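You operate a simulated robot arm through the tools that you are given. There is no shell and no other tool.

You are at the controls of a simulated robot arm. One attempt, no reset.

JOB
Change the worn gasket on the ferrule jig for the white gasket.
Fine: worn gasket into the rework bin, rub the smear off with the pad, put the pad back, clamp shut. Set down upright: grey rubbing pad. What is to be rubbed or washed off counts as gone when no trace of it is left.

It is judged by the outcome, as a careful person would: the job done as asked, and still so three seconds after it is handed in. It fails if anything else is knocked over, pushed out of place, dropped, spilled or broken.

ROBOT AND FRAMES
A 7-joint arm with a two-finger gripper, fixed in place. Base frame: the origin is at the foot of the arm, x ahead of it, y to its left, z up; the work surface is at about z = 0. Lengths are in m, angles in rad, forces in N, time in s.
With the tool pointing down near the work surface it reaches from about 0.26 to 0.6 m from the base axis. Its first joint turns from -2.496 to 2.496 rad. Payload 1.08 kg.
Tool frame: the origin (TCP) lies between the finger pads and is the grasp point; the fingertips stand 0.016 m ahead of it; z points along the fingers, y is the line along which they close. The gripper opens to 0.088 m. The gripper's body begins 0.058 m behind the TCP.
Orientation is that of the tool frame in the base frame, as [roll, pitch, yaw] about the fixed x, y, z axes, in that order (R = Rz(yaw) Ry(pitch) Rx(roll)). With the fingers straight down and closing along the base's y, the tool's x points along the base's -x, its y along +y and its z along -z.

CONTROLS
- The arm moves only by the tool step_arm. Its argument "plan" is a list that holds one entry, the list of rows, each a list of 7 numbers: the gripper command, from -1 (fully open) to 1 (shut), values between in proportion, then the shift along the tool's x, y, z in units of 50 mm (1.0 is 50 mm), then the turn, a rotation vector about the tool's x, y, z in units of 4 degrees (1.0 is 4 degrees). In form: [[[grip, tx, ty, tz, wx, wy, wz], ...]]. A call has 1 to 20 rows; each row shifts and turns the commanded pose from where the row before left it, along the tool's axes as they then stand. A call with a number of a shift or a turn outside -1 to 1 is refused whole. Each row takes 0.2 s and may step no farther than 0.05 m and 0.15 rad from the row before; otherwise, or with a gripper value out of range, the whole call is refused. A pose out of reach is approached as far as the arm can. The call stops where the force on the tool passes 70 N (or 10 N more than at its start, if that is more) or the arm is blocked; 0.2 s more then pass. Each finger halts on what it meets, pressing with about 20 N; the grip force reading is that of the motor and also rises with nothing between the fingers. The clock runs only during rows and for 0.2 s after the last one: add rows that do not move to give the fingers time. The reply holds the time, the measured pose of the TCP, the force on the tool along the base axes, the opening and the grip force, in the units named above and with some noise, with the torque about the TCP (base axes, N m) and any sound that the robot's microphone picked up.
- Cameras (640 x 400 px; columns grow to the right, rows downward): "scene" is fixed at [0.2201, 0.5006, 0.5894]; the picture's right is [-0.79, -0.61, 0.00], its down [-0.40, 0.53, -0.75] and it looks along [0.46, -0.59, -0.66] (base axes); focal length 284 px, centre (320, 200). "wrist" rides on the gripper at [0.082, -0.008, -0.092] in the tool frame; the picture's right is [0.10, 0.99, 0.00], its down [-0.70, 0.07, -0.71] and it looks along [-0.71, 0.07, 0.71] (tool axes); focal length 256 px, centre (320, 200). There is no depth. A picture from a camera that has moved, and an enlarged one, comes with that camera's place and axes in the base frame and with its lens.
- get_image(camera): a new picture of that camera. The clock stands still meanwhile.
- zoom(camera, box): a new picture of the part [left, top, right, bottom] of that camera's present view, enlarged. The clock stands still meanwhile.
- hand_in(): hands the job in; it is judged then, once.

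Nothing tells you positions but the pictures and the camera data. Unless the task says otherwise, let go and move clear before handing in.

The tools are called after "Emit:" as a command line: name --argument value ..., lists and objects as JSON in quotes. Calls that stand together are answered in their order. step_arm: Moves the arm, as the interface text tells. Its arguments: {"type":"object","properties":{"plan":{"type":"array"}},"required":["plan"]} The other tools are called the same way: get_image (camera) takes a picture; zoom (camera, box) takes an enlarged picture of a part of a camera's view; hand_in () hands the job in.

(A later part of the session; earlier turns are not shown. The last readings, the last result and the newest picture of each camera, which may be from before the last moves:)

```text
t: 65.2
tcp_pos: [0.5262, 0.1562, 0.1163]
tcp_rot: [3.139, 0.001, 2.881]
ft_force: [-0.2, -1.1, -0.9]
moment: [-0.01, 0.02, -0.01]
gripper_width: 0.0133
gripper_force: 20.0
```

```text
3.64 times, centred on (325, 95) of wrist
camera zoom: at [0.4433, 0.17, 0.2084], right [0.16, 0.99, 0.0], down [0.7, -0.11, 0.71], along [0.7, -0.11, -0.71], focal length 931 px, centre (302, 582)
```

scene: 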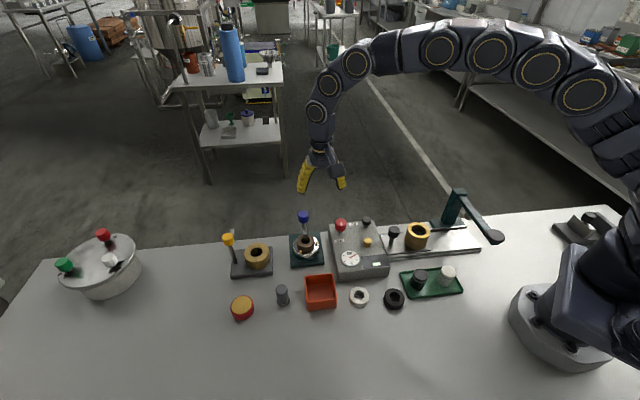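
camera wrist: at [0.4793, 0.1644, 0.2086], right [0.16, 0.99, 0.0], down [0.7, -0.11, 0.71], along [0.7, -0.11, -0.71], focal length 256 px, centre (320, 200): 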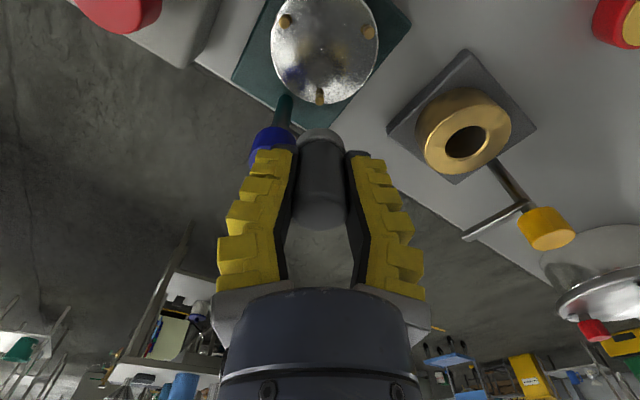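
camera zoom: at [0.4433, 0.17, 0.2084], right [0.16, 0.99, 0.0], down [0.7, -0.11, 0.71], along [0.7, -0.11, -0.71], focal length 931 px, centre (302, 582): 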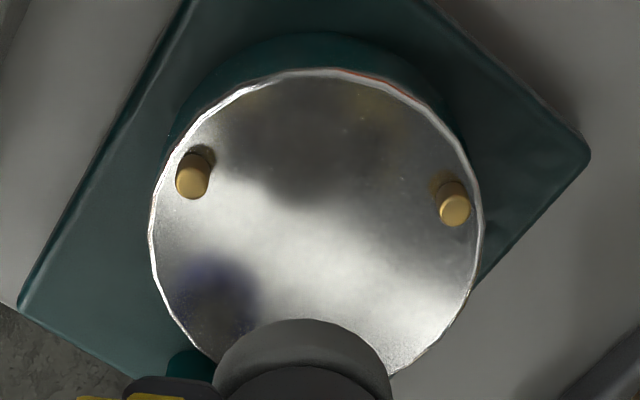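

The seat is clean from the same viewpoint where the smear was visible. Next, return the pad to its place at (0.4805, 0.293).

Emit:
step_arm --plan '[[[1, 0.265, 0.4, 0, 0, 0, 0], [1, 0.265, 0.4, 0, 0, 0, 0], [1, 0.265, 0.4, 0, 0, 0, 0], [1, 0.265, 0.4, 0, 0, 0, 0], [1, 0.265, 0.4, 0, 0, 0, 0], [1, 0.265, 0.4, 0, 0, 0, 0], [1, 0, 0, 0, 0, 0, 0]]]'

Emit:
step_arm --plan '[[[1, 0, 0, 0.5, 0, 0, 0], [1, 0, 0, 0.5, 0, 0, 0], [1, 0, 0, 0.4, 0, 0, 0], [1, 0, 0, 0, 0, 0, 0]]]'

Emit:
get_image --camera "wrist"

Emit:
zoom --camera "scene" --box '[240, 240, 330, 320]'

```text
t: 66.8
tcp_pos: [0.4785, 0.2935, 0.1145]
tcp_rot: [-3.141, 0.0, 2.882]
ft_force: [-0.1, 0.5, -0.9]
moment: [-0.01, -0.04, 0.01]
gripper_width: 0.013
gripper_force: 20.4
```

```text
t: 67.8
tcp_pos: [0.4798, 0.2928, 0.0454]
tcp_rot: [3.139, -0.001, 2.882]
ft_force: [-0.8, 0.4, 0.0]
moment: [-0.03, 0.01, 0.0]
gripper_width: 0.013
gripper_force: 20.0
```

```text
taken
camera wrist: at [0.3986, 0.3061, 0.1377], right [0.16, 0.99, 0.0], down [0.7, -0.11, 0.71], along [0.7, -0.11, -0.7], focal length 256 px, centre (320, 200)
```

wrist: 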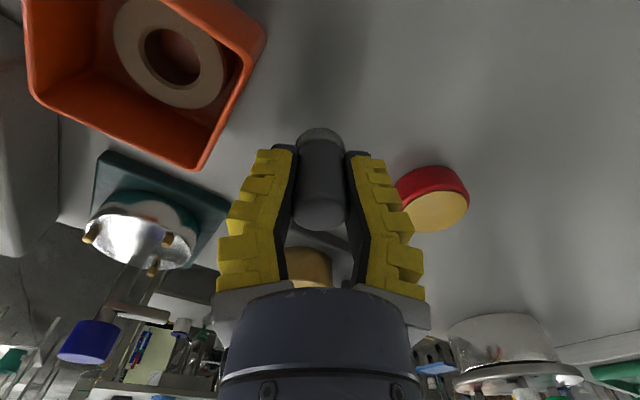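

```text
5.00 times, centred on (285, 280) of scene
camera zoom: at [0.2201, 0.5006, 0.5894], right [-0.79, -0.61, 0.0], down [-0.4, 0.53, -0.75], along [0.46, -0.59, -0.66], focal length 1420 px, centre (495, -200)
```

zoom: 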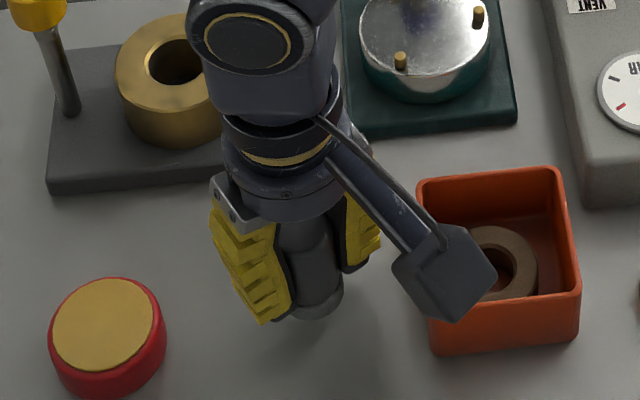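

I'm above the pad's original spot; I'll lower gently until it touches the table.

Emit:
step_arm --plan '[[[1, 0, 0, 0.12, 0, 0, 0], [1, 0, 0, 0.1, 0, 0, 0], [1, 0, 0, 0.02, 0, 0, 0], [1, 0, 0, 0, 0, 0, 0]]]'

```text
t: 68.8
tcp_pos: [0.479, 0.2923, 0.0339]
tcp_rot: [3.141, -0.001, 2.882]
ft_force: [-0.1, 0.6, -0.1]
moment: [0.0, -0.01, -0.03]
gripper_width: 0.0131
gripper_force: 20.4
```

Emit:
step_arm --plan '[[[1, 0, 0, 0.02, 0, 0, 0], [1, 0, 0, 0.02, 0, 0, 0], [1, 0, 0, 0, 0, 0, 0]]]'

```text
t: 69.6
tcp_pos: [0.4802, 0.2922, 0.0326]
tcp_rot: [-3.141, -0.002, 2.88]
ft_force: [-0.2, 0.2, 1.1]
moment: [-0.01, -0.04, 0.02]
gripper_width: 0.0132
gripper_force: 19.9
```

I'm still barely in contact (about 1 N); lowering another millimetre or so.

Emit:
step_arm --plan '[[[1, 0, 0, 0.02, 0, 0, 0], [1, 0, 0, 0.01, 0, 0, 0], [1, 0, 0, 0, 0, 0, 0]]]'

Emit:
zoom --camera "scene" --box '[240, 250, 320, 320]'

```text
t: 70.4
tcp_pos: [0.4796, 0.2921, 0.0311]
tcp_rot: [3.14, 0.002, 2.882]
ft_force: [-1.1, -2.2, 12.6]
moment: [-0.06, -0.1, -0.01]
gripper_width: 0.0133
gripper_force: 20.1
```

```text
5.71 times, centred on (280, 285) of scene
camera zoom: at [0.2201, 0.5006, 0.5894], right [-0.79, -0.61, 0.0], down [-0.4, 0.53, -0.75], along [0.46, -0.59, -0.66], focal length 1623 px, centre (549, -286)
```

zoom: 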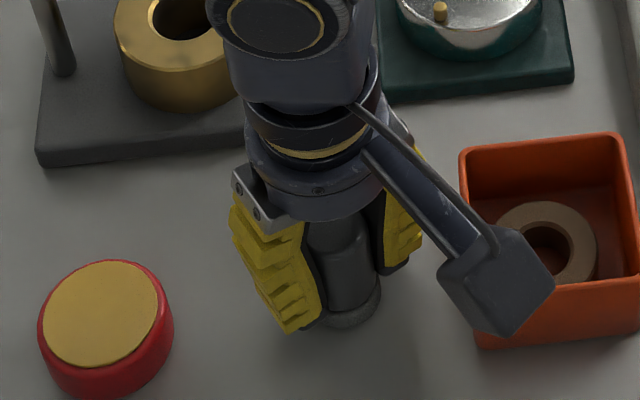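

The pad is firmly on the table. I'll ease off slightly and open slowly.

Emit:
step_arm --plan '[[[0.7, 0, 0, -0.01, 0, 0, 0], [0.5, 0, 0, 0, 0, 0, 0], [0.3, 0, 0, 0, 0, 0, 0], [0.1, 0, 0, 0, 0, 0, 0], [-0.1, 0, 0, 0, 0, 0, 0], [-0.2, 0, 0, 0, 0, 0, 0], [-0.2, 0, 0, 0, 0, 0, 0]]]'

Emit:
get_image --camera "wrist"

Emit:
zoom --camera "scene" --box '[240, 250, 320, 320]'

```text
t: 72.0
tcp_pos: [0.4782, 0.292, 0.0302]
tcp_rot: [3.141, 0.0, 2.881]
ft_force: [1.6, 0.5, 0.3]
moment: [0.03, 0.01, 0.03]
gripper_width: 0.0567
gripper_force: 2.2
```

```text
taken
camera wrist: at [0.3968, 0.3059, 0.1231], right [0.16, 0.99, 0.0], down [0.7, -0.11, 0.71], along [0.7, -0.11, -0.7], focal length 256 px, centre (320, 200)
```

wrist: 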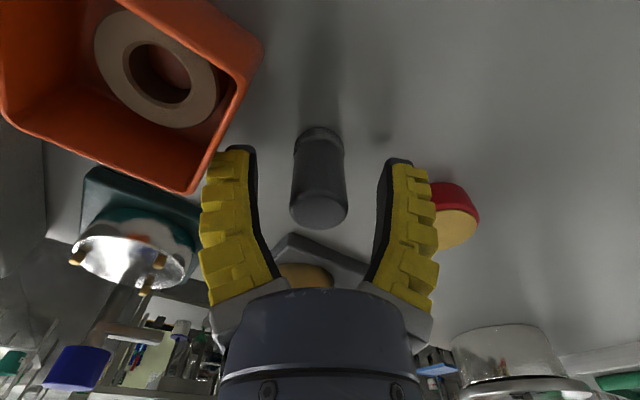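

```text
5.71 times, centred on (280, 285) of scene
camera zoom: at [0.2201, 0.5006, 0.5894], right [-0.79, -0.61, 0.0], down [-0.4, 0.53, -0.75], along [0.46, -0.59, -0.66], focal length 1623 px, centre (549, -286)
```

zoom: 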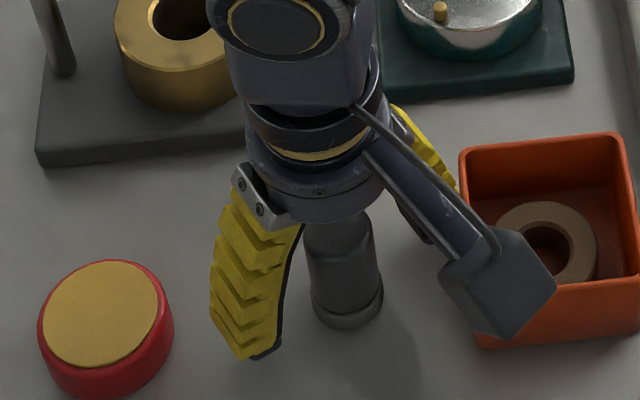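

The pad stands upright and free. I'll rise straight up and check its position against the start.

Emit:
step_arm --plan '[[[-0.2, 0, 0, -0.3, 0, 0, 0], [-0.2, 0, 0, -0.5, 0, 0, 0], [-0.2, 0, 0, -0.6, 0, 0, 0], [-0.2, 0, 0, -0.8, 0, 0, 0], [-0.2, 0, 0, -0.4, 0, 0, 0], [-0.2, 0, 0, 0, 0, 0, 0]]]'

Emit:
zoom --camera "scene" --box '[200, 190, 360, 330]'

Emit:
zoom --camera "scene" --box '[340, 260, 470, 320]'

```text
t: 73.4
tcp_pos: [0.4792, 0.2944, 0.1591]
tcp_rot: [-3.14, -0.001, 2.882]
ft_force: [0.0, 0.2, -0.2]
moment: [0.02, -0.01, -0.02]
gripper_width: 0.0571
gripper_force: 3.3
```

```text
2.86 times, centred on (280, 260) of scene
camera zoom: at [0.2201, 0.5006, 0.5894], right [-0.79, -0.61, 0.0], down [-0.4, 0.53, -0.75], along [0.46, -0.59, -0.66], focal length 812 px, centre (434, 29)
```

zoom: 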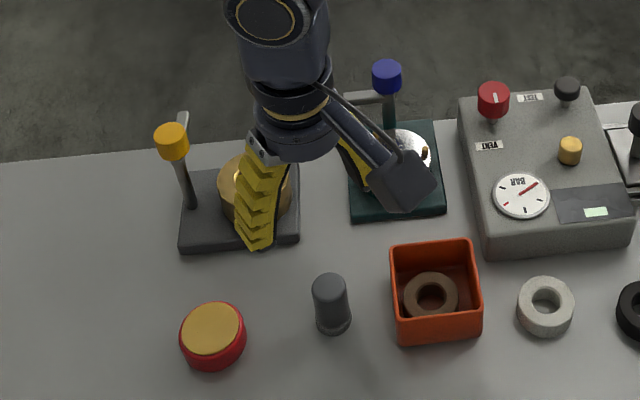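

```text
4.92 times, centred on (405, 290) of scene
camera zoom: at [0.2201, 0.5006, 0.5894], right [-0.79, -0.61, 0.0], down [-0.4, 0.53, -0.75], along [0.46, -0.59, -0.66], focal length 1399 px, centre (-98, -243)
```

zoom: 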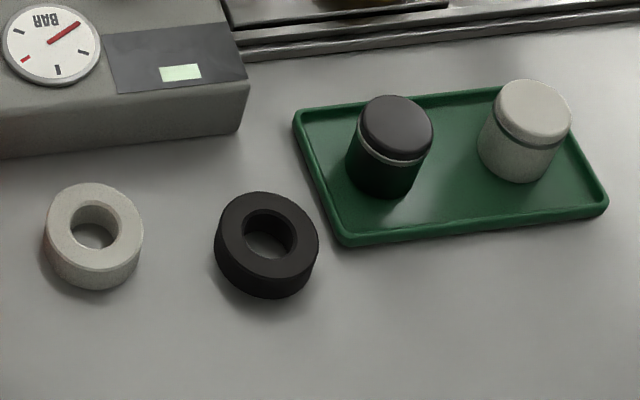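

The pad is upright within a few millimetres of where it stood, and the worn gasket is in the bin. Next is the white gasket near (0.354, 0.186); I'll turn the wrist to close along the base x so the fingers stay clear of the bin and gauge box.

Emit:
step_arm --plan '[[[-0.1, 0.3, -0.3, 0, 0, 0, 1], [-0.1, 0, 0, 0, 0, 0, 1], [-0.1, 0, 0, 0, 0, 0, 1], [-0.1, 0, 0, 0, 0, 0, 1], [-0.1, 0, 0, 0, 0, 0, 1], [-0.1, 0, 0, 0, 0, 0, 1], [-0.1, 0, 0, 0, 0, 0, 1], [-0.1, 0, 0, 0, 0, 0, 1], [-0.1, 0, 0, 0, 0, 0, 1], [-0.1, 0, 0, 0, 0, 0, 1], [-0.1, 0, 0, 0, 0, 0, 1], [-0.1, 0, 0, 0, 0, 0, 1], [-0.1, 0, 0, 0, 0, 0, 1], [-0.1, 0, 0, 0, 0, 0, 1], [-0.1, 0, 0, 0, 0, 0, 1], [-0.1, 0, 0, 0, 0, 0, 1], [-0.1, 0, 0, 0, 0, 0, 1], [-0.1, 0, 0, 0, 0, 0, 1], [-0.1, 0, 0, 0, 0, 0, 0.75], [-0.1, 0, 0, 0, 0, 0, 0]]]'

```text
t: 77.6
tcp_pos: [0.4615, 0.2822, 0.1615]
tcp_rot: [-3.14, -0.001, 1.57]
ft_force: [0.1, 0.2, 0.3]
moment: [0.01, -0.02, 0.0]
gripper_width: 0.0529
gripper_force: 3.5
```

Emit:
step_arm --plan '[[[-0.1, -0.368, -0.428, 0, 0, 0, 0], [-0.1, -0.368, -0.428, 0, 0, 0, 0], [-0.1, -0.368, -0.428, 0, 0, 0, 0], [-0.1, -0.368, -0.428, 0, 0, 0, 0], [-0.1, -0.368, -0.428, 0.3, 0, 0, 0], [-0.1, 0, 0, 0.4, 0, 0, 0], [-0.1, 0, 0, 0, 0, 0, 0]]]'

Emit:
get_image --camera "wrist"

Emit:
zoom --camera "wrist" --box '[240, 60, 420, 180]'

Emit:
zoom --camera "scene" --box '[300, 220, 420, 320]'

```text
t: 79.2
tcp_pos: [0.3526, 0.1899, 0.1272]
tcp_rot: [-3.141, 0.0, 1.57]
ft_force: [0.3, 0.6, -0.1]
moment: [-0.02, 0.0, 0.03]
gripper_width: 0.0529
gripper_force: 2.8
```

```text
taken
camera wrist: at [0.344, 0.2709, 0.219], right [0.99, 0.1, 0.0], down [0.07, -0.7, 0.71], along [0.07, -0.71, -0.71], focal length 256 px, centre (320, 200)
```

wrist: 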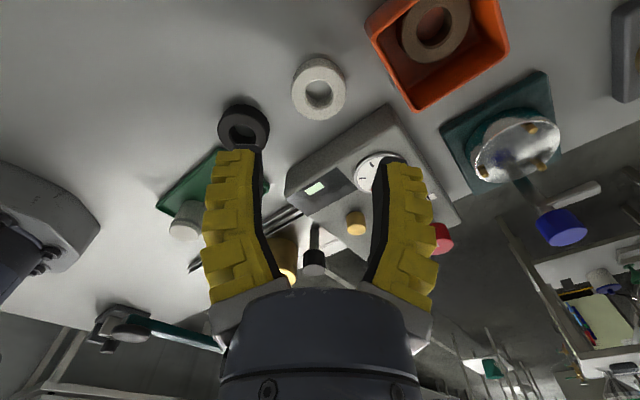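

```text
3.33 times, centred on (330, 120) of wrist
camera zoom: at [0.344, 0.2709, 0.219], right [0.99, 0.1, 0.0], down [0.07, -0.7, 0.71], along [0.07, -0.71, -0.71], focal length 853 px, centre (287, 467)
```

zoom: 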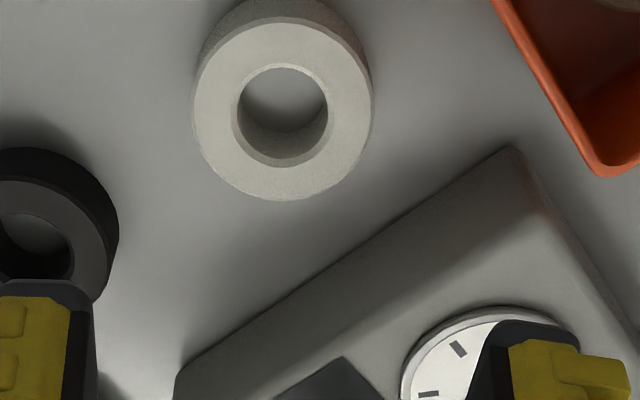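

```text
4.00 times, centred on (360, 270) of scene
camera zoom: at [0.2201, 0.5006, 0.5894], right [-0.79, -0.61, 0.0], down [-0.4, 0.53, -0.75], along [0.46, -0.59, -0.66], focal length 1136 px, centre (160, -80)
```

zoom: 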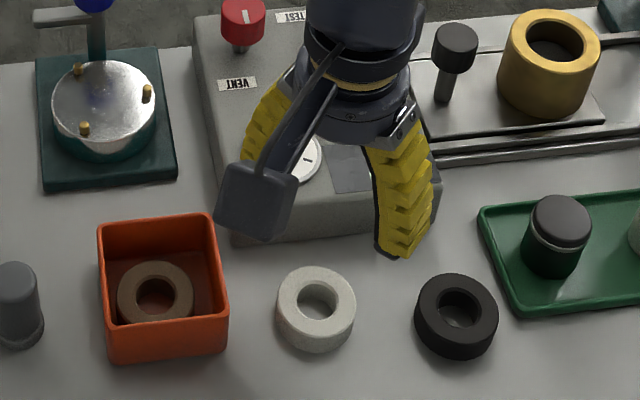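

White gasket centre measured at about (0.3515, 0.1885), with clear room for the fingers. Lowering in two stages.

Emit:
step_arm --plan '[[[-0.1, -0.024, -0.02, 0.4, 0, 0, 0], [-0.1, 0, 0, 0.5, 0, 0, 0], [-0.1, 0, 0, 0.5, 0, 0, 0], [-0.1, 0, 0, 0, 0, 0, 0]]]'

Emit:
get_image --camera "wrist"

Emit:
zoom --camera "scene" --box '[310, 230, 420, 320]'

```text
t: 80.2
tcp_pos: [0.3522, 0.189, 0.0564]
tcp_rot: [3.141, 0.001, 1.572]
ft_force: [0.0, 0.1, 0.2]
moment: [-0.01, 0.0, 0.0]
gripper_width: 0.0529
gripper_force: 3.1
```

```text
taken
camera wrist: at [0.3437, 0.2715, 0.148], right [0.99, 0.1, 0.0], down [0.07, -0.7, 0.71], along [0.07, -0.71, -0.71], focal length 256 px, centre (320, 200)
```

wrist: 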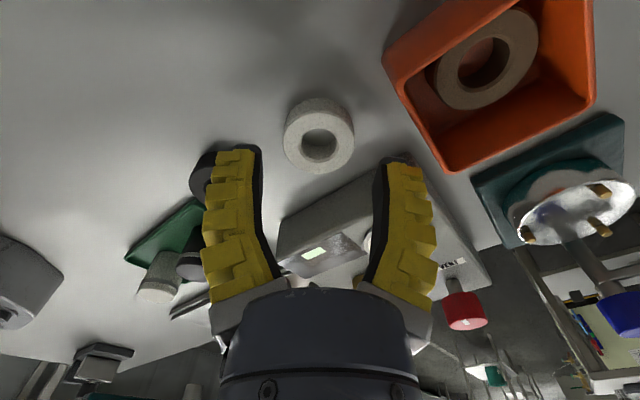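

```text
4.44 times, centred on (365, 275) of scene
camera zoom: at [0.2201, 0.5006, 0.5894], right [-0.79, -0.61, 0.0], down [-0.4, 0.53, -0.75], along [0.46, -0.59, -0.66], focal length 1263 px, centre (120, -133)
```

zoom: 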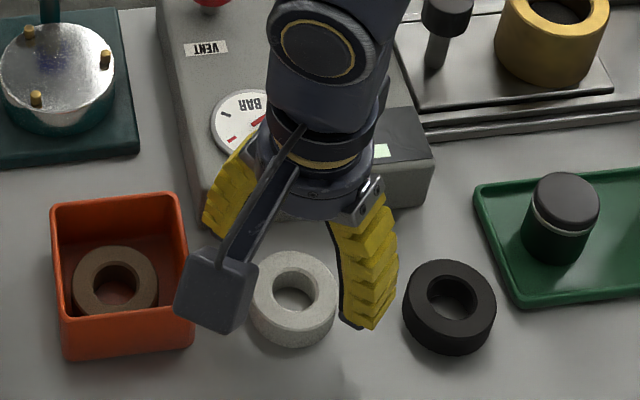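

Centred over the white gasket. Lowering to grip height and closing.

Emit:
step_arm --plan '[[[-0.1, 0, 0, 0.3, 0, 0, 0], [-0.1, 0, 0, 0.2, 0, 0, 0], [-0.1, 0, 0, 0.11, 0, 0, 0], [-0.1, 0, 0, 0, 0, 0, 0]]]'

Emit:
get_image --camera "wrist"

Emit:
zoom --camera "scene" --box '[310, 230, 420, 320]'

```text
t: 81.2
tcp_pos: [0.3534, 0.1872, 0.0255]
tcp_rot: [3.142, -0.001, 1.573]
ft_force: [-0.6, 0.1, -0.1]
moment: [0.01, -0.01, -0.01]
gripper_width: 0.053
gripper_force: 3.0
```

```text
taken
camera wrist: at [0.3434, 0.2699, 0.1176], right [0.99, 0.1, 0.0], down [0.07, -0.7, 0.71], along [0.07, -0.71, -0.7], focal length 256 px, centre (320, 200)
```

wrist: 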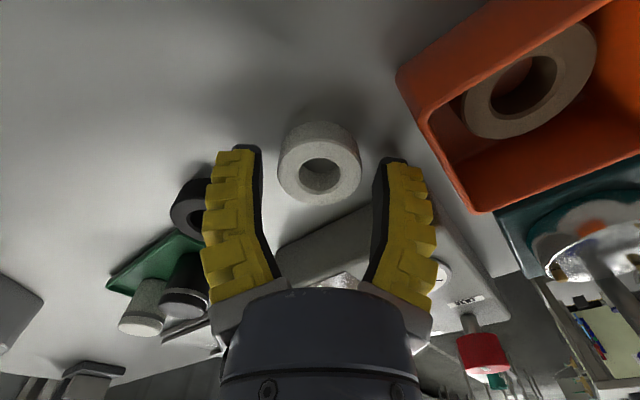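

```text
4.44 times, centred on (365, 275) of scene
camera zoom: at [0.2201, 0.5006, 0.5894], right [-0.79, -0.61, 0.0], down [-0.4, 0.53, -0.75], along [0.46, -0.59, -0.66], focal length 1263 px, centre (120, -133)
```

zoom: 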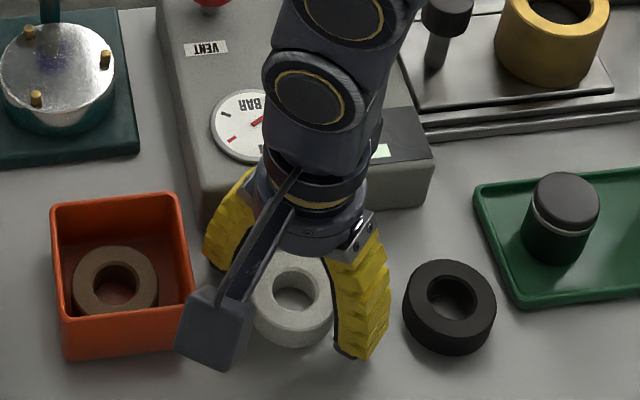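

The ring is centred between the fingers. Closing.

Emit:
step_arm --plan '[[[0.2, 0, 0, 0, 0, 0, 0], [0.6, 0, 0, 0, 0, 0, 0], [1, 0, 0, 0, 0, 0, 0], [1, 0, 0, 0, 0, 0, 0]]]'

Emit:
step_arm --plan '[[[1, 0, 0, -0.1, 0, 0, 0], [1, 0, 0, -0.3, 0, 0, 0], [1, 0, 0, -0.5, 0, 0, 0], [1, 0, 0, -0.6, 0, 0, 0], [1, 0, 0, -0.7, 0, 0, 0], [1, 0, 0, 0, 0, 0, 0]]]'

Emit:
get_image --camera "wrist"

Emit:
zoom --camera "scene" --box '[310, 200, 420, 320]'

```text
t: 82.2
tcp_pos: [0.3527, 0.1891, 0.0252]
tcp_rot: [-3.141, -0.001, 1.572]
ft_force: [-2.1, -2.5, 14.7]
moment: [-0.24, 0.05, 0.01]
gripper_width: 0.0365
gripper_force: 20.2
```

```text
t: 83.6
tcp_pos: [0.3525, 0.1896, 0.1357]
tcp_rot: [-3.141, -0.001, 1.571]
ft_force: [0.2, 0.1, -1.0]
moment: [0.03, 0.0, 0.04]
gripper_width: 0.0283
gripper_force: 20.0
```

```text
taken
camera wrist: at [0.3432, 0.2712, 0.2283], right [0.99, 0.1, 0.0], down [0.07, -0.7, 0.71], along [0.07, -0.71, -0.7], focal length 256 px, centre (320, 200)
```

wrist: 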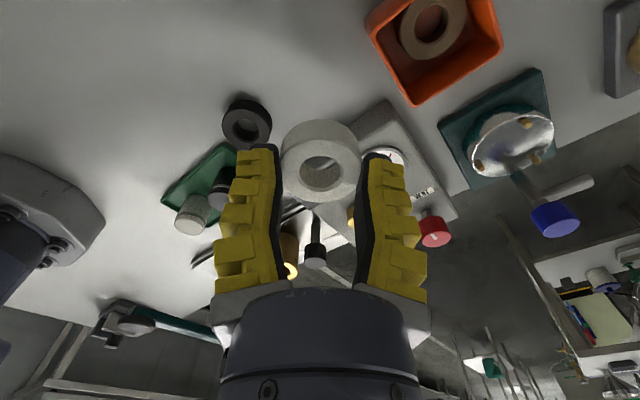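

```text
3.33 times, centred on (365, 260) of scene
camera zoom: at [0.2201, 0.5006, 0.5894], right [-0.79, -0.61, 0.0], down [-0.4, 0.53, -0.75], along [0.46, -0.59, -0.66], focal length 947 px, centre (170, 0)
```

zoom: 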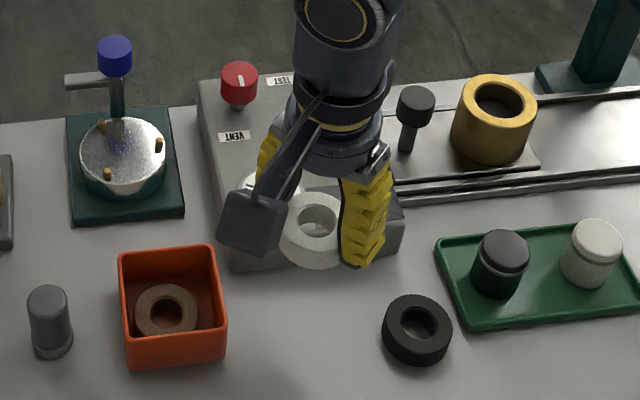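

The white gasket is held. I'll rotate back to yaw ≈ 2.88 (the orientation midway between pins, with two pins visible to the camera) before moving over the seat.

Emit:
step_arm --plan '[[[1, 0, 0, 0, 0, 0, -1], [1, 0, 0, 0, 0, 0, -1], [1, 0, 0, 0, 0, 0, -1], [1, 0, 0, 0, 0, 0, -1], [1, 0, 0, 0, 0, 0, -1], [1, 0, 0, 0, 0, 0, -1], [1, 0, 0, 0, 0, 0, -1], [1, 0, 0, 0, 0, 0, -1], [1, 0, 0, 0, 0, 0, -1], [1, 0, 0, 0, 0, 0, -1], [1, 0, 0, 0, 0, 0, -1], [1, 0, 0, 0, 0, 0, -1], [1, 0, 0, 0, 0, 0, -1], [1, 0, 0, 0, 0, 0, -1], [1, 0, 0, 0, 0, 0, -1], [1, 0, 0, 0, 0, 0, -1], [1, 0, 0, 0, 0, 0, -1], [1, 0, 0, 0, 0, 0, -1], [1, 0, 0, 0, 0, 0, -0.75], [1, 0, 0, 0, 0, 0, 0]]]'

Emit:
get_image --camera "wrist"

```text
t: 87.8
tcp_pos: [0.3533, 0.1869, 0.1352]
tcp_rot: [-3.141, 0.0, 2.881]
ft_force: [0.8, 0.9, 0.4]
moment: [-0.02, -0.03, 0.01]
gripper_width: 0.0277
gripper_force: 20.1
```

```text
taken
camera wrist: at [0.2709, 0.2012, 0.2274], right [0.16, 0.99, 0.0], down [0.7, -0.11, 0.71], along [0.7, -0.11, -0.71], focal length 256 px, centre (320, 200)
```

wrist: 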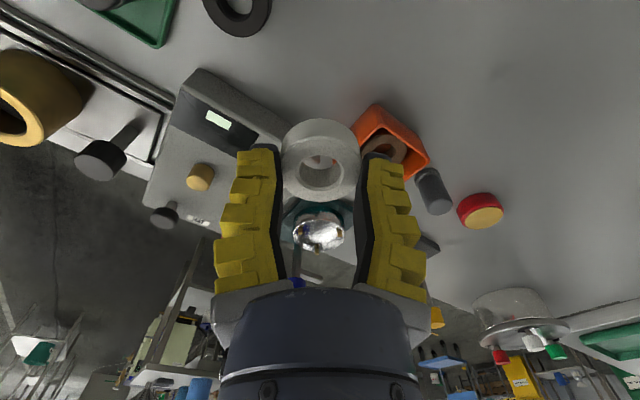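

Gasket still held centred. Moving over the seat at the same height.

Emit:
step_arm --plan '[[[1, -0.498, 0.048, 0, 0, 0, 0], [1, -0.498, 0.048, 0, 0, 0, 0], [1, -0.498, 0.048, 0, 0, 0, 0], [1, -0.498, 0.048, 0, 0, 0, 0], [1, -0.498, 0.048, 0, 0, 0, 0], [1, -0.498, 0.048, 0, 0, 0, 0], [1, -0.498, 0.048, 0, 0, 0, 0], [1, 0, 0, 0, 0, 0, 0]]]'

Emit:
get_image --camera "wrist"

Emit:
zoom --camera "wrist" --box '[240, 40, 400, 220]'

Emit:
zoom --camera "scene" --box '[270, 180, 350, 275]'

```text
t: 89.6
tcp_pos: [0.524, 0.1588, 0.1356]
tcp_rot: [-3.139, 0.0, 2.881]
ft_force: [0.2, -0.4, -0.1]
moment: [0.01, 0.0, 0.05]
gripper_width: 0.0274
gripper_force: 19.9
```

```text
taken
camera wrist: at [0.4427, 0.1726, 0.2278], right [0.16, 0.99, 0.0], down [0.7, -0.11, 0.71], along [0.7, -0.11, -0.71], focal length 256 px, centre (320, 200)
```

wrist: 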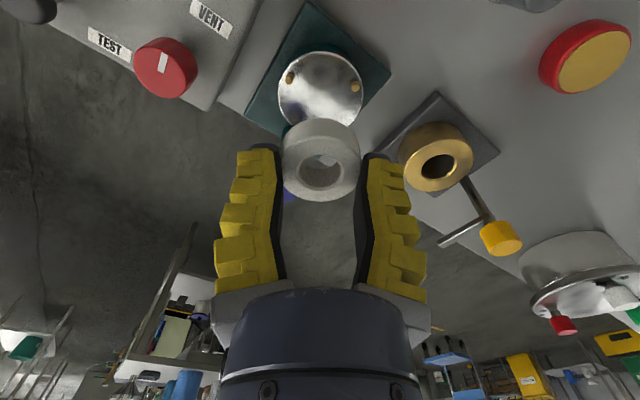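

```text
2.22 times, centred on (320, 130) of wrist
camera zoom: at [0.4427, 0.1726, 0.2278], right [0.16, 0.99, 0.0], down [0.7, -0.11, 0.71], along [0.7, -0.11, -0.71], focal length 569 px, centre (320, 356)
```

zoom: 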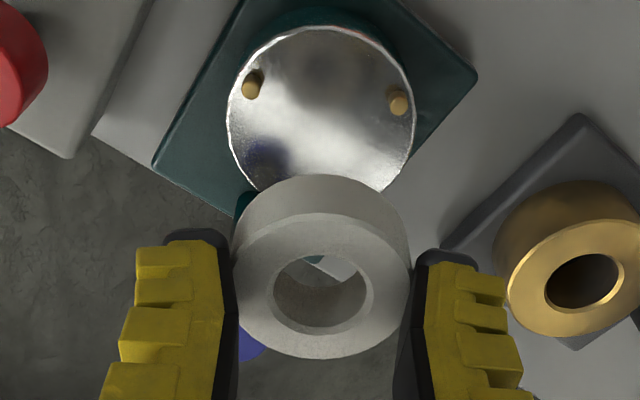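

```text
4.21 times, centred on (310, 228) of scene
camera zoom: at [0.2201, 0.5006, 0.5894], right [-0.79, -0.61, 0.0], down [-0.4, 0.53, -0.75], along [0.46, -0.59, -0.66], focal length 1196 px, centre (362, 84)
```

zoom: 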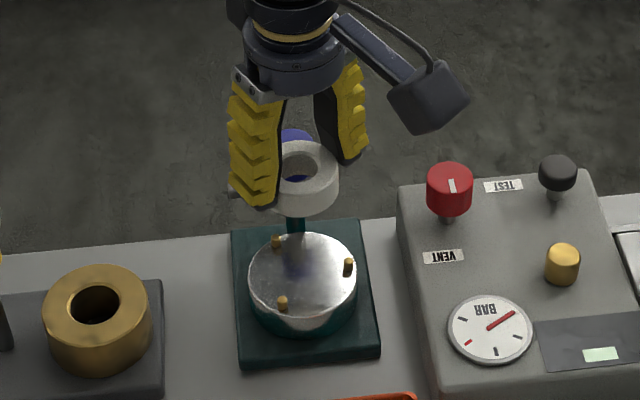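

The gasket is above the seat. I'll take a few stationary readings to average out the position noise before the final descent, since the pins leave only ~3 mm of play.

Emit:
step_arm --plan '[[[1, 0, 0, 0, 0, 0, 0]]]'

Emit:
step_arm --plan '[[[1, 0, 0, 0, 0, 0, 0]]]'

Emit:
step_arm --plan '[[[1, 0, 0, 0, 0, 0, 0]]]'

Emit:
step_arm --plan '[[[1, 0, 0, 0, 0, 0, 0]]]'

```text
t: 90.0
tcp_pos: [0.5244, 0.1606, 0.1365]
tcp_rot: [-3.14, 0.0, 2.882]
ft_force: [0.6, -0.1, 0.7]
moment: [-0.01, -0.04, -0.04]
gripper_width: 0.0276
gripper_force: 20.0
```

```text
t: 90.4
tcp_pos: [0.5233, 0.159, 0.136]
tcp_rot: [-3.142, 0.0, 2.882]
ft_force: [0.5, -0.2, -0.1]
moment: [0.02, 0.0, -0.02]
gripper_width: 0.0273
gripper_force: 20.3
```

```text
t: 90.8
tcp_pos: [0.5241, 0.1592, 0.1358]
tcp_rot: [3.141, 0.0, 2.882]
ft_force: [0.5, -0.6, 0.5]
moment: [0.01, 0.03, 0.03]
gripper_width: 0.0274
gripper_force: 20.1
```

```text
t: 91.2
tcp_pos: [0.5248, 0.159, 0.1351]
tcp_rot: [3.141, 0.001, 2.88]
ft_force: [0.7, 1.0, 0.1]
moment: [0.0, -0.01, -0.03]
gripper_width: 0.027
gripper_force: 19.5
```

Averaged position is (0.5241, 0.1593); target is (0.526, 0.1587). I'll shift 2 mm and descend to just above the pins to check alignment visually.

Emit:
step_arm --plan '[[[1, -0.04, 0, 0.3, 0, 0, 0], [1, 0, 0, 0.5, 0, 0, 0], [1, 0, 0, 0.38, 0, 0, 0], [1, 0, 0, 0, 0, 0, 0]]]'

Emit:
get_image --camera "wrist"

Emit:
zoom --camera "wrist" --box '[240, 70, 400, 220]'

Emit:
zoom --camera "scene" --box '[280, 205, 340, 275]'

```text
t: 92.2
tcp_pos: [0.5272, 0.1581, 0.0762]
tcp_rot: [3.141, 0.0, 2.883]
ft_force: [0.1, 0.3, -0.3]
moment: [0.02, -0.03, 0.0]
gripper_width: 0.027
gripper_force: 20.0
```

```text
taken
camera wrist: at [0.4453, 0.172, 0.1685], right [0.16, 0.99, 0.0], down [0.7, -0.11, 0.71], along [0.7, -0.11, -0.7], focal length 256 px, centre (320, 200)
```

wrist: 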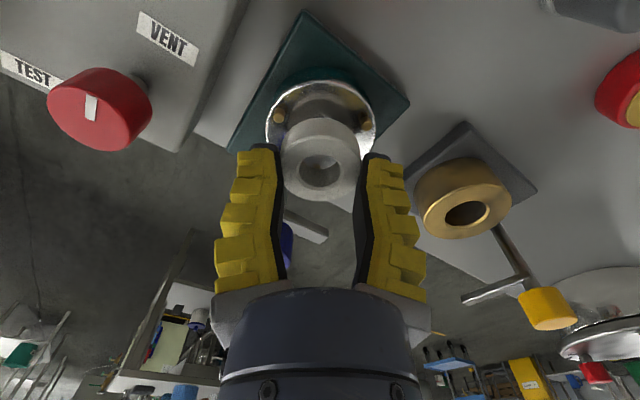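

```text
2.67 times, centred on (320, 145) of wrist
camera zoom: at [0.4453, 0.172, 0.1685], right [0.16, 0.99, 0.0], down [0.7, -0.11, 0.71], along [0.7, -0.11, -0.7], focal length 683 px, centre (320, 347)
```

zoom: 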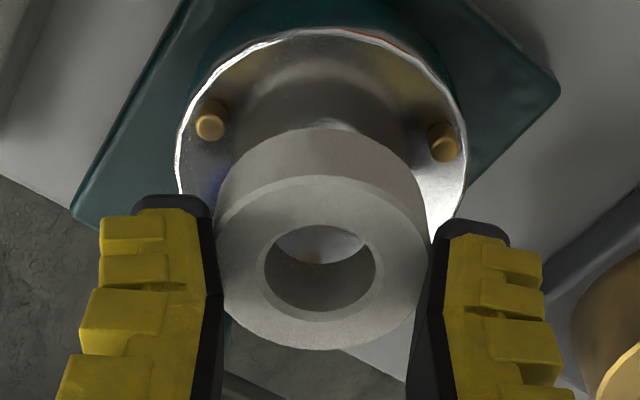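

```text
5.71 times, centred on (310, 240) of scene
camera zoom: at [0.2201, 0.5006, 0.5894], right [-0.79, -0.61, 0.0], down [-0.4, 0.53, -0.75], along [0.46, -0.59, -0.66], focal length 1623 px, centre (377, -29)
```

zoom: 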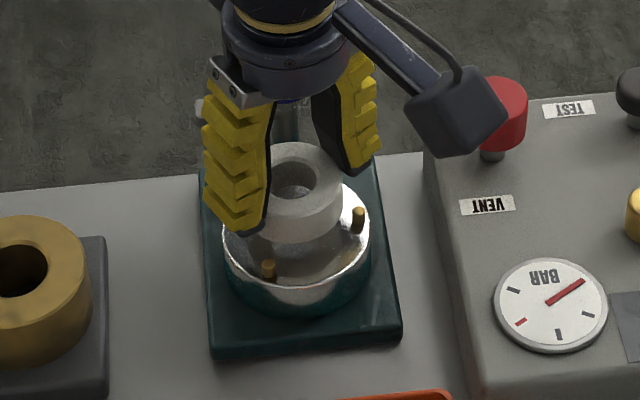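

In the image the ring's centre and the pin-circle centre agree within about a millimetre. I'll continue descending slowly with force checks.

Emit:
step_arm --plan '[[[1, 0, 0, 0.1, 0, 0, 0], [1, 0, 0, 0.08, 0, 0, 0], [1, 0, 0, 0, 0, 0, 0]]]'

Emit:
zoom --camera "wrist" --box '[240, 70, 400, 220]'

Emit:
zoom --camera "scene" --box '[285, 220, 335, 275]'

```text
t: 93.0
tcp_pos: [0.5271, 0.1585, 0.0684]
tcp_rot: [-3.141, 0.001, 2.883]
ft_force: [-0.8, -0.2, -0.3]
moment: [-0.04, 0.03, 0.03]
gripper_width: 0.0268
gripper_force: 20.0
```

```text
2.67 times, centred on (320, 145) of wrist
camera zoom: at [0.4453, 0.172, 0.1599], right [0.16, 0.99, 0.0], down [0.7, -0.11, 0.71], along [0.7, -0.11, -0.71], focal length 683 px, centre (320, 347)
```

zoom: 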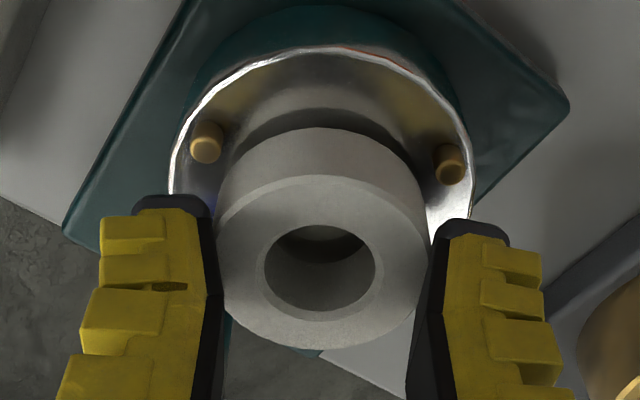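

```text
7.27 times, centred on (310, 248) of scene
camera zoom: at [0.2201, 0.5006, 0.5894], right [-0.79, -0.61, 0.0], down [-0.4, 0.53, -0.75], along [0.46, -0.59, -0.66], focal length 2066 px, centre (393, -146)
```

zoom: 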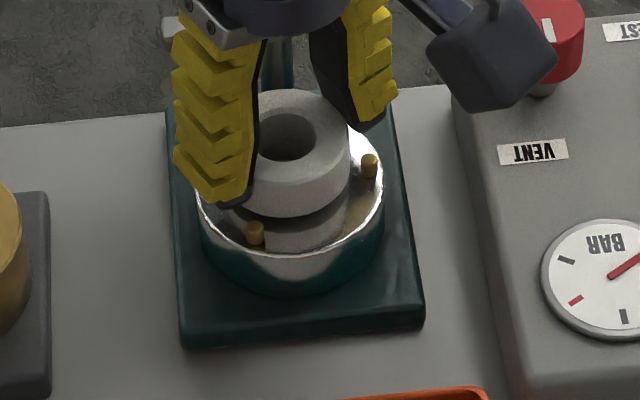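

The ring sits symmetrically between the two visible pins. Continuing down toward the seat.

Emit:
step_arm --plan '[[[1, 0, 0, 0.06, 0, 0, 0], [1, 0, 0, 0.06, 0, 0, 0], [1, 0, 0, 0, 0, 0, 0]]]'

Emit:
zoom --camera "scene" --box '[285, 220, 335, 275]'

Emit:
zoom --camera "wrist" --box '[240, 70, 400, 220]'

```text
t: 93.8
tcp_pos: [0.5264, 0.1598, 0.0629]
tcp_rot: [3.141, 0.002, 2.881]
ft_force: [-8.7, -1.7, 16.3]
moment: [-0.18, -0.08, -0.11]
gripper_width: 0.0307
gripper_force: 20.2
```

```text
7.27 times, centred on (310, 248) of scene
camera zoom: at [0.2201, 0.5006, 0.5894], right [-0.79, -0.61, 0.0], down [-0.4, 0.53, -0.75], along [0.46, -0.59, -0.66], focal length 2066 px, centre (393, -146)
```

zoom: 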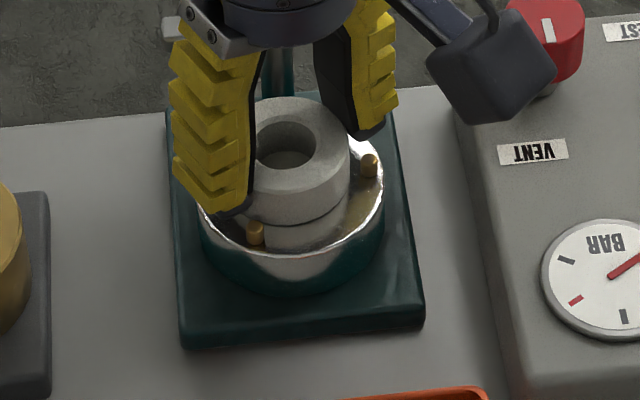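

```text
2.67 times, centred on (320, 145) of wrist
camera zoom: at [0.4453, 0.172, 0.1549], right [0.16, 0.99, 0.0], down [0.7, -0.11, 0.71], along [0.7, -0.11, -0.7], focal length 683 px, centre (320, 347)
```

zoom: 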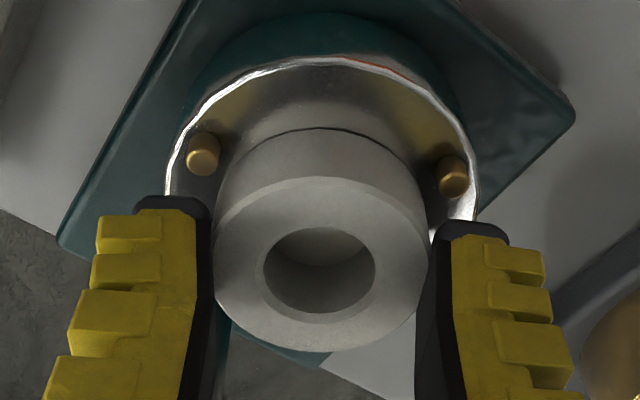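

Contact came about 2–3 mm early with a sideways force of −8.7 N in x, suggesting the ring touches the hidden third pin. I'll back up a little, shift 1.2 mm away from that pin and try again.

Emit:
step_arm --plan '[[[1, 0, 0, -0.08, 0, 0, 0], [1, 0.025, 0, 0, 0, 0, 0], [1, 0, 0, 0, 0, 0, 0]]]'

Emit:
zoom --camera "wrist" --box '[240, 70, 400, 220]'

```text
t: 94.6
tcp_pos: [0.5263, 0.1592, 0.0653]
tcp_rot: [3.141, 0.0, 2.883]
ft_force: [0.7, -0.3, -0.2]
moment: [0.02, 0.01, 0.04]
gripper_width: 0.0274
gripper_force: 20.1
```

```text
2.67 times, centred on (320, 145) of wrist
camera zoom: at [0.4444, 0.1724, 0.1574], right [0.16, 0.99, 0.0], down [0.7, -0.11, 0.71], along [0.7, -0.11, -0.71], focal length 683 px, centre (320, 347)
```

zoom: 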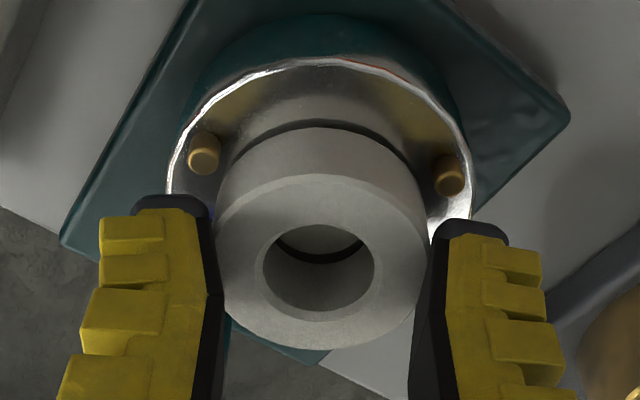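

The gap line under the ring looks even all round. I'll lower again from this slightly shifted position and compare the sideways force.

Emit:
step_arm --plan '[[[1, 0, 0, 0.02, 0, 0, 0], [1, 0, 0, 0.02, 0, 0, 0], [1, 0, 0, 0, 0, 0, 0]]]'

Emit:
zoom --camera "wrist" --box '[240, 70, 400, 220]'

Emit:
zoom --camera "scene" --box '[285, 220, 335, 275]'

```text
t: 95.4
tcp_pos: [0.5266, 0.1609, 0.064]
tcp_rot: [3.14, -0.001, 2.881]
ft_force: [-3.1, -2.2, 5.3]
moment: [-0.11, -0.05, -0.08]
gripper_width: 0.028
gripper_force: 20.1
```

```text
2.67 times, centred on (320, 145) of wrist
camera zoom: at [0.4446, 0.1727, 0.1558], right [0.16, 0.99, 0.0], down [0.7, -0.11, 0.71], along [0.7, -0.11, -0.7], focal length 683 px, centre (320, 347)
```

zoom: 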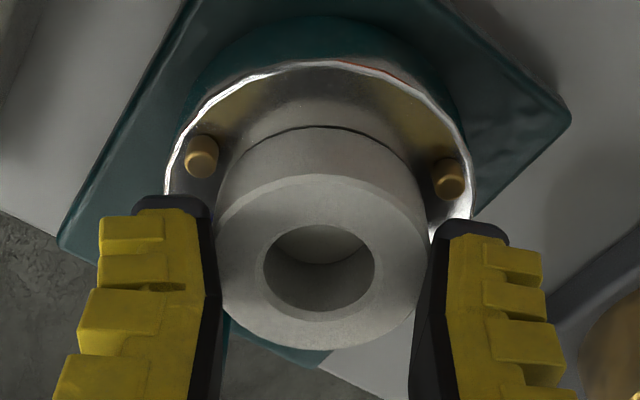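

```text
7.27 times, centred on (310, 248) of scene
camera zoom: at [0.2201, 0.5006, 0.5894], right [-0.79, -0.61, 0.0], down [-0.4, 0.53, -0.75], along [0.46, -0.59, -0.66], focal length 2066 px, centre (393, -146)
```

zoom: 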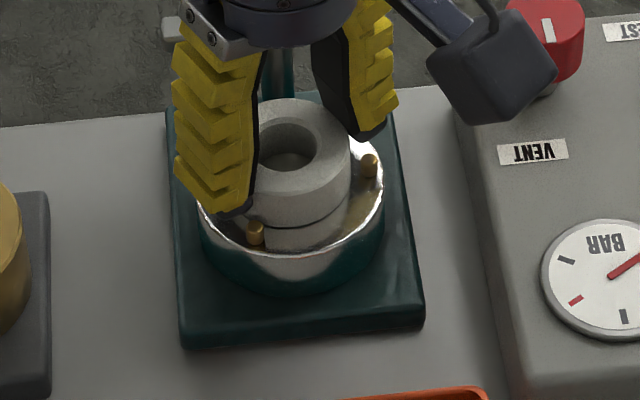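

The ring is flat on the seat (no gap visible near or far) and inside the pins, with only light contact force. I'll release slowly.

Emit:
step_arm --plan '[[[0.5, 0, 0, 0, 0, 0, 0], [0.3, 0, 0, 0, 0, 0, 0], [0.1, 0, 0, 0, 0, 0, 0], [0, 0, 0, 0, 0, 0, 0], [-0.15, 0, 0, 0, 0, 0, 0], [-0.25, 0, 0, 0, 0, 0, 0], [-0.25, 0, 0, 0, 0, 0, 0]]]'

Emit:
zoom --camera "wrist" --box '[220, 60, 420, 220]'

Emit:
zoom --camera "scene" --box '[285, 220, 335, 275]'

```text
t: 97.0
tcp_pos: [0.5269, 0.1592, 0.0633]
tcp_rot: [-3.14, 0.001, 2.882]
ft_force: [-0.4, -0.1, 0.2]
moment: [0.0, -0.01, 0.02]
gripper_width: 0.0594
gripper_force: 3.6
```

```text
2.50 times, centred on (320, 140) of wrist
camera zoom: at [0.4446, 0.1727, 0.1555], right [0.16, 0.99, 0.0], down [0.7, -0.11, 0.71], along [0.7, -0.11, -0.71], focal length 640 px, centre (320, 350)
```

zoom: 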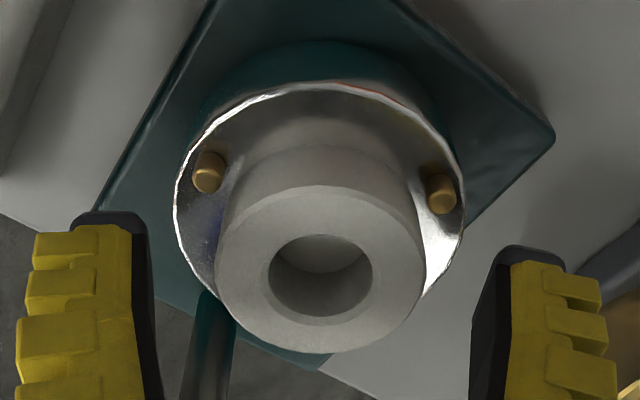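

```text
7.27 times, centred on (310, 248) of scene
camera zoom: at [0.2201, 0.5006, 0.5894], right [-0.79, -0.61, 0.0], down [-0.4, 0.53, -0.75], along [0.46, -0.59, -0.66], focal length 2066 px, centre (393, -146)
```

zoom: 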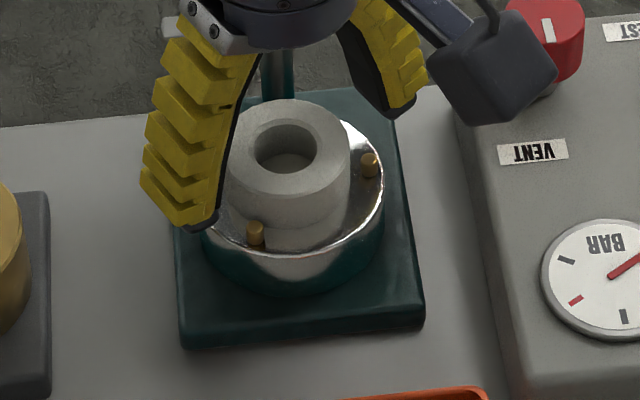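

Released. I'll rise and inspect the seated gasket.

Emit:
step_arm --plan '[[[-0.25, 0, 0, -0.2, 0, 0, 0], [-0.25, 0, 0, -0.5, 0, 0, 0], [-0.25, 0, 0, -0.6, 0, 0, 0], [-0.25, 0, 0, -0.6, 0, 0, 0], [-0.25, 0, 0, 0, 0, 0, 0]]]'

Emit:
get_image --camera "wrist"

Emit:
zoom --camera "wrist" --box '[260, 30, 380, 140]'

Emit:
zoom --camera "scene" --box '[275, 200, 339, 275]'

```text
t: 98.2
tcp_pos: [0.5264, 0.1611, 0.1583]
tcp_rot: [3.14, 0.001, 2.882]
ft_force: [0.0, 0.8, 0.2]
moment: [-0.02, -0.02, 0.01]
gripper_width: 0.0591
gripper_force: 3.2
```

```text
taken
camera wrist: at [0.4455, 0.1741, 0.2505], right [0.16, 0.99, 0.0], down [0.7, -0.11, 0.71], along [0.7, -0.11, -0.7], focal length 256 px, centre (320, 200)
```

wrist: 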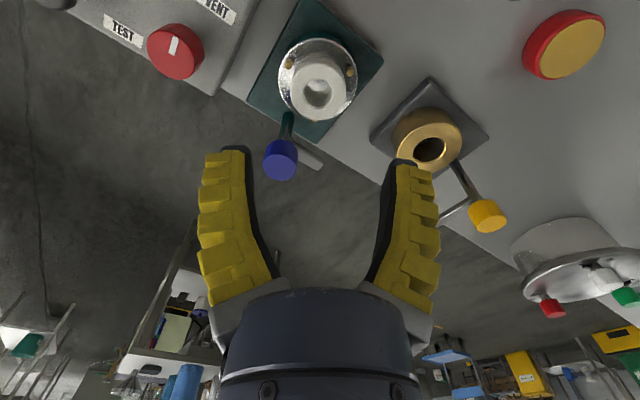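

```text
3.64 times, centred on (320, 85) of wrist
camera zoom: at [0.4455, 0.1741, 0.2505], right [0.16, 0.99, 0.0], down [0.7, -0.11, 0.71], along [0.7, -0.11, -0.7], focal length 931 px, centre (320, 618)
```

zoom: 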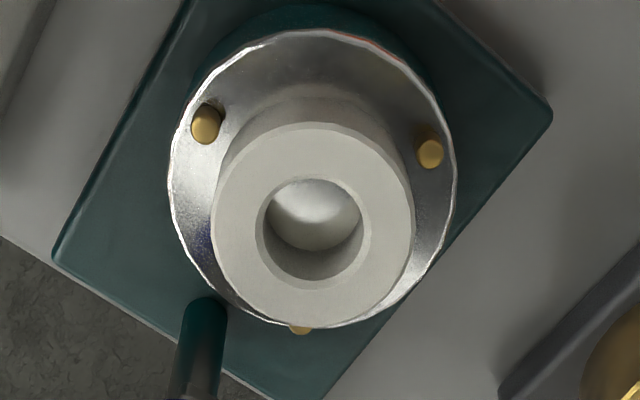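

```text
5.33 times, centred on (307, 238) of scene
camera zoom: at [0.2201, 0.5006, 0.5894], right [-0.79, -0.61, 0.0], down [-0.4, 0.53, -0.75], along [0.46, -0.59, -0.66], focal length 1515 px, centre (389, 0)
```

zoom: 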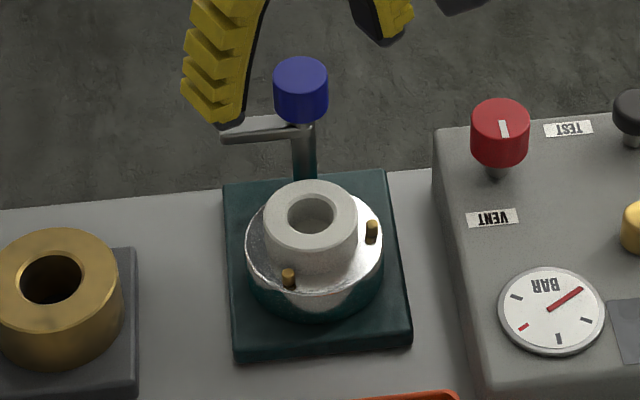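

The white ring is on the seat. I'll look more closely to be sure it lies flat and isn't riding on the third pin.

Emit:
zoom --camera "scene" --box '[292, 228, 324, 262]'

Emit:
zoom --camera "wrist" --box '[285, 50, 355, 120]'

```text
11.76 times, centred on (308, 245) of scene
camera zoom: at [0.2201, 0.5006, 0.5894], right [-0.79, -0.61, 0.0], down [-0.4, 0.53, -0.75], along [0.46, -0.59, -0.66], focal length 3342 px, centre (461, -329)
```

zoom: 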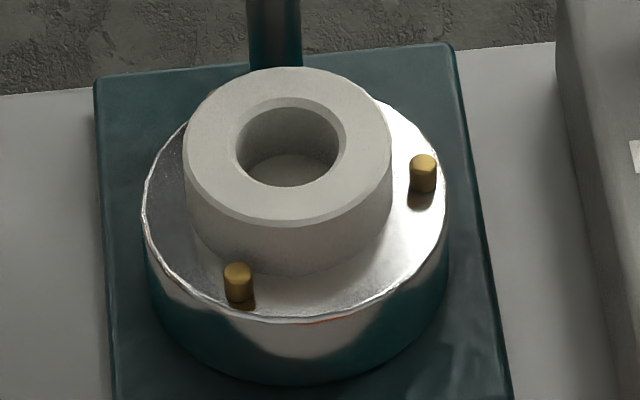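

```text
5.71 times, centred on (320, 85) of wrist
camera zoom: at [0.4455, 0.1741, 0.2505], right [0.16, 0.99, 0.0], down [0.7, -0.11, 0.71], along [0.7, -0.11, -0.7], focal length 1463 px, centre (320, 857)
```

zoom: 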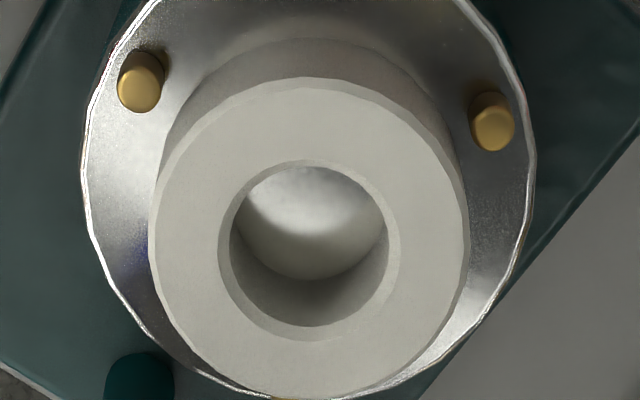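

The ring lies flat inside the pins, but it is about 2.3 mm off-centre toward the third pin. I'll re-grip it carefully and nudge it to the centre.

Emit:
step_arm --plan '[[[-0.25, 0, 0, 0.6, 0, 0, 0], [-0.25, 0, 0, 0.6, 0, 0, 0], [-0.25, 0, 0, 0.4, 0, 0, 0], [-0.25, 0, 0, 0.29, 0, 0, 0], [-0.25, 0, 0, 0, 0, 0, 0], [0.1, 0, 0, 0, 0, 0, 0], [0.5, 0, 0, 0, 0, 0, 0], [0.7, 0, 0, 0, 0, 0, 0], [0.7, 0, 0, 0, 0, 0, 0]]]'

Emit:
zoom --camera "wrist" --box '[240, 70, 400, 220]'

```text
t: 100.2
tcp_pos: [0.5267, 0.1611, 0.0646]
tcp_rot: [3.141, 0.002, 2.882]
ft_force: [-5.7, -1.1, 19.1]
moment: [-0.1, 0.13, 0.0]
gripper_width: 0.0288
gripper_force: 20.0
```

```text
2.67 times, centred on (320, 145) of wrist
camera zoom: at [0.4446, 0.1739, 0.1564], right [0.16, 0.99, 0.0], down [0.69, -0.11, 0.71], along [0.7, -0.11, -0.7], focal length 683 px, centre (320, 347)
```

zoom: 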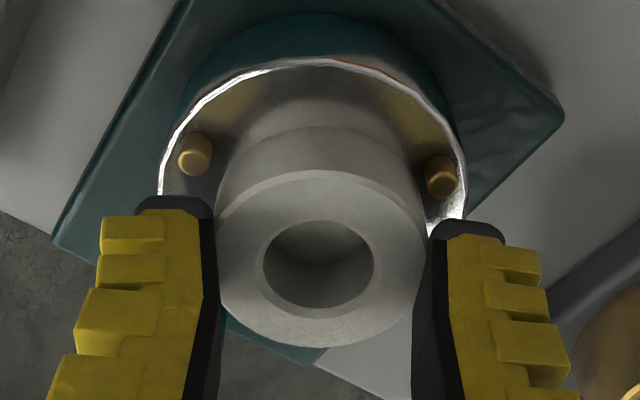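

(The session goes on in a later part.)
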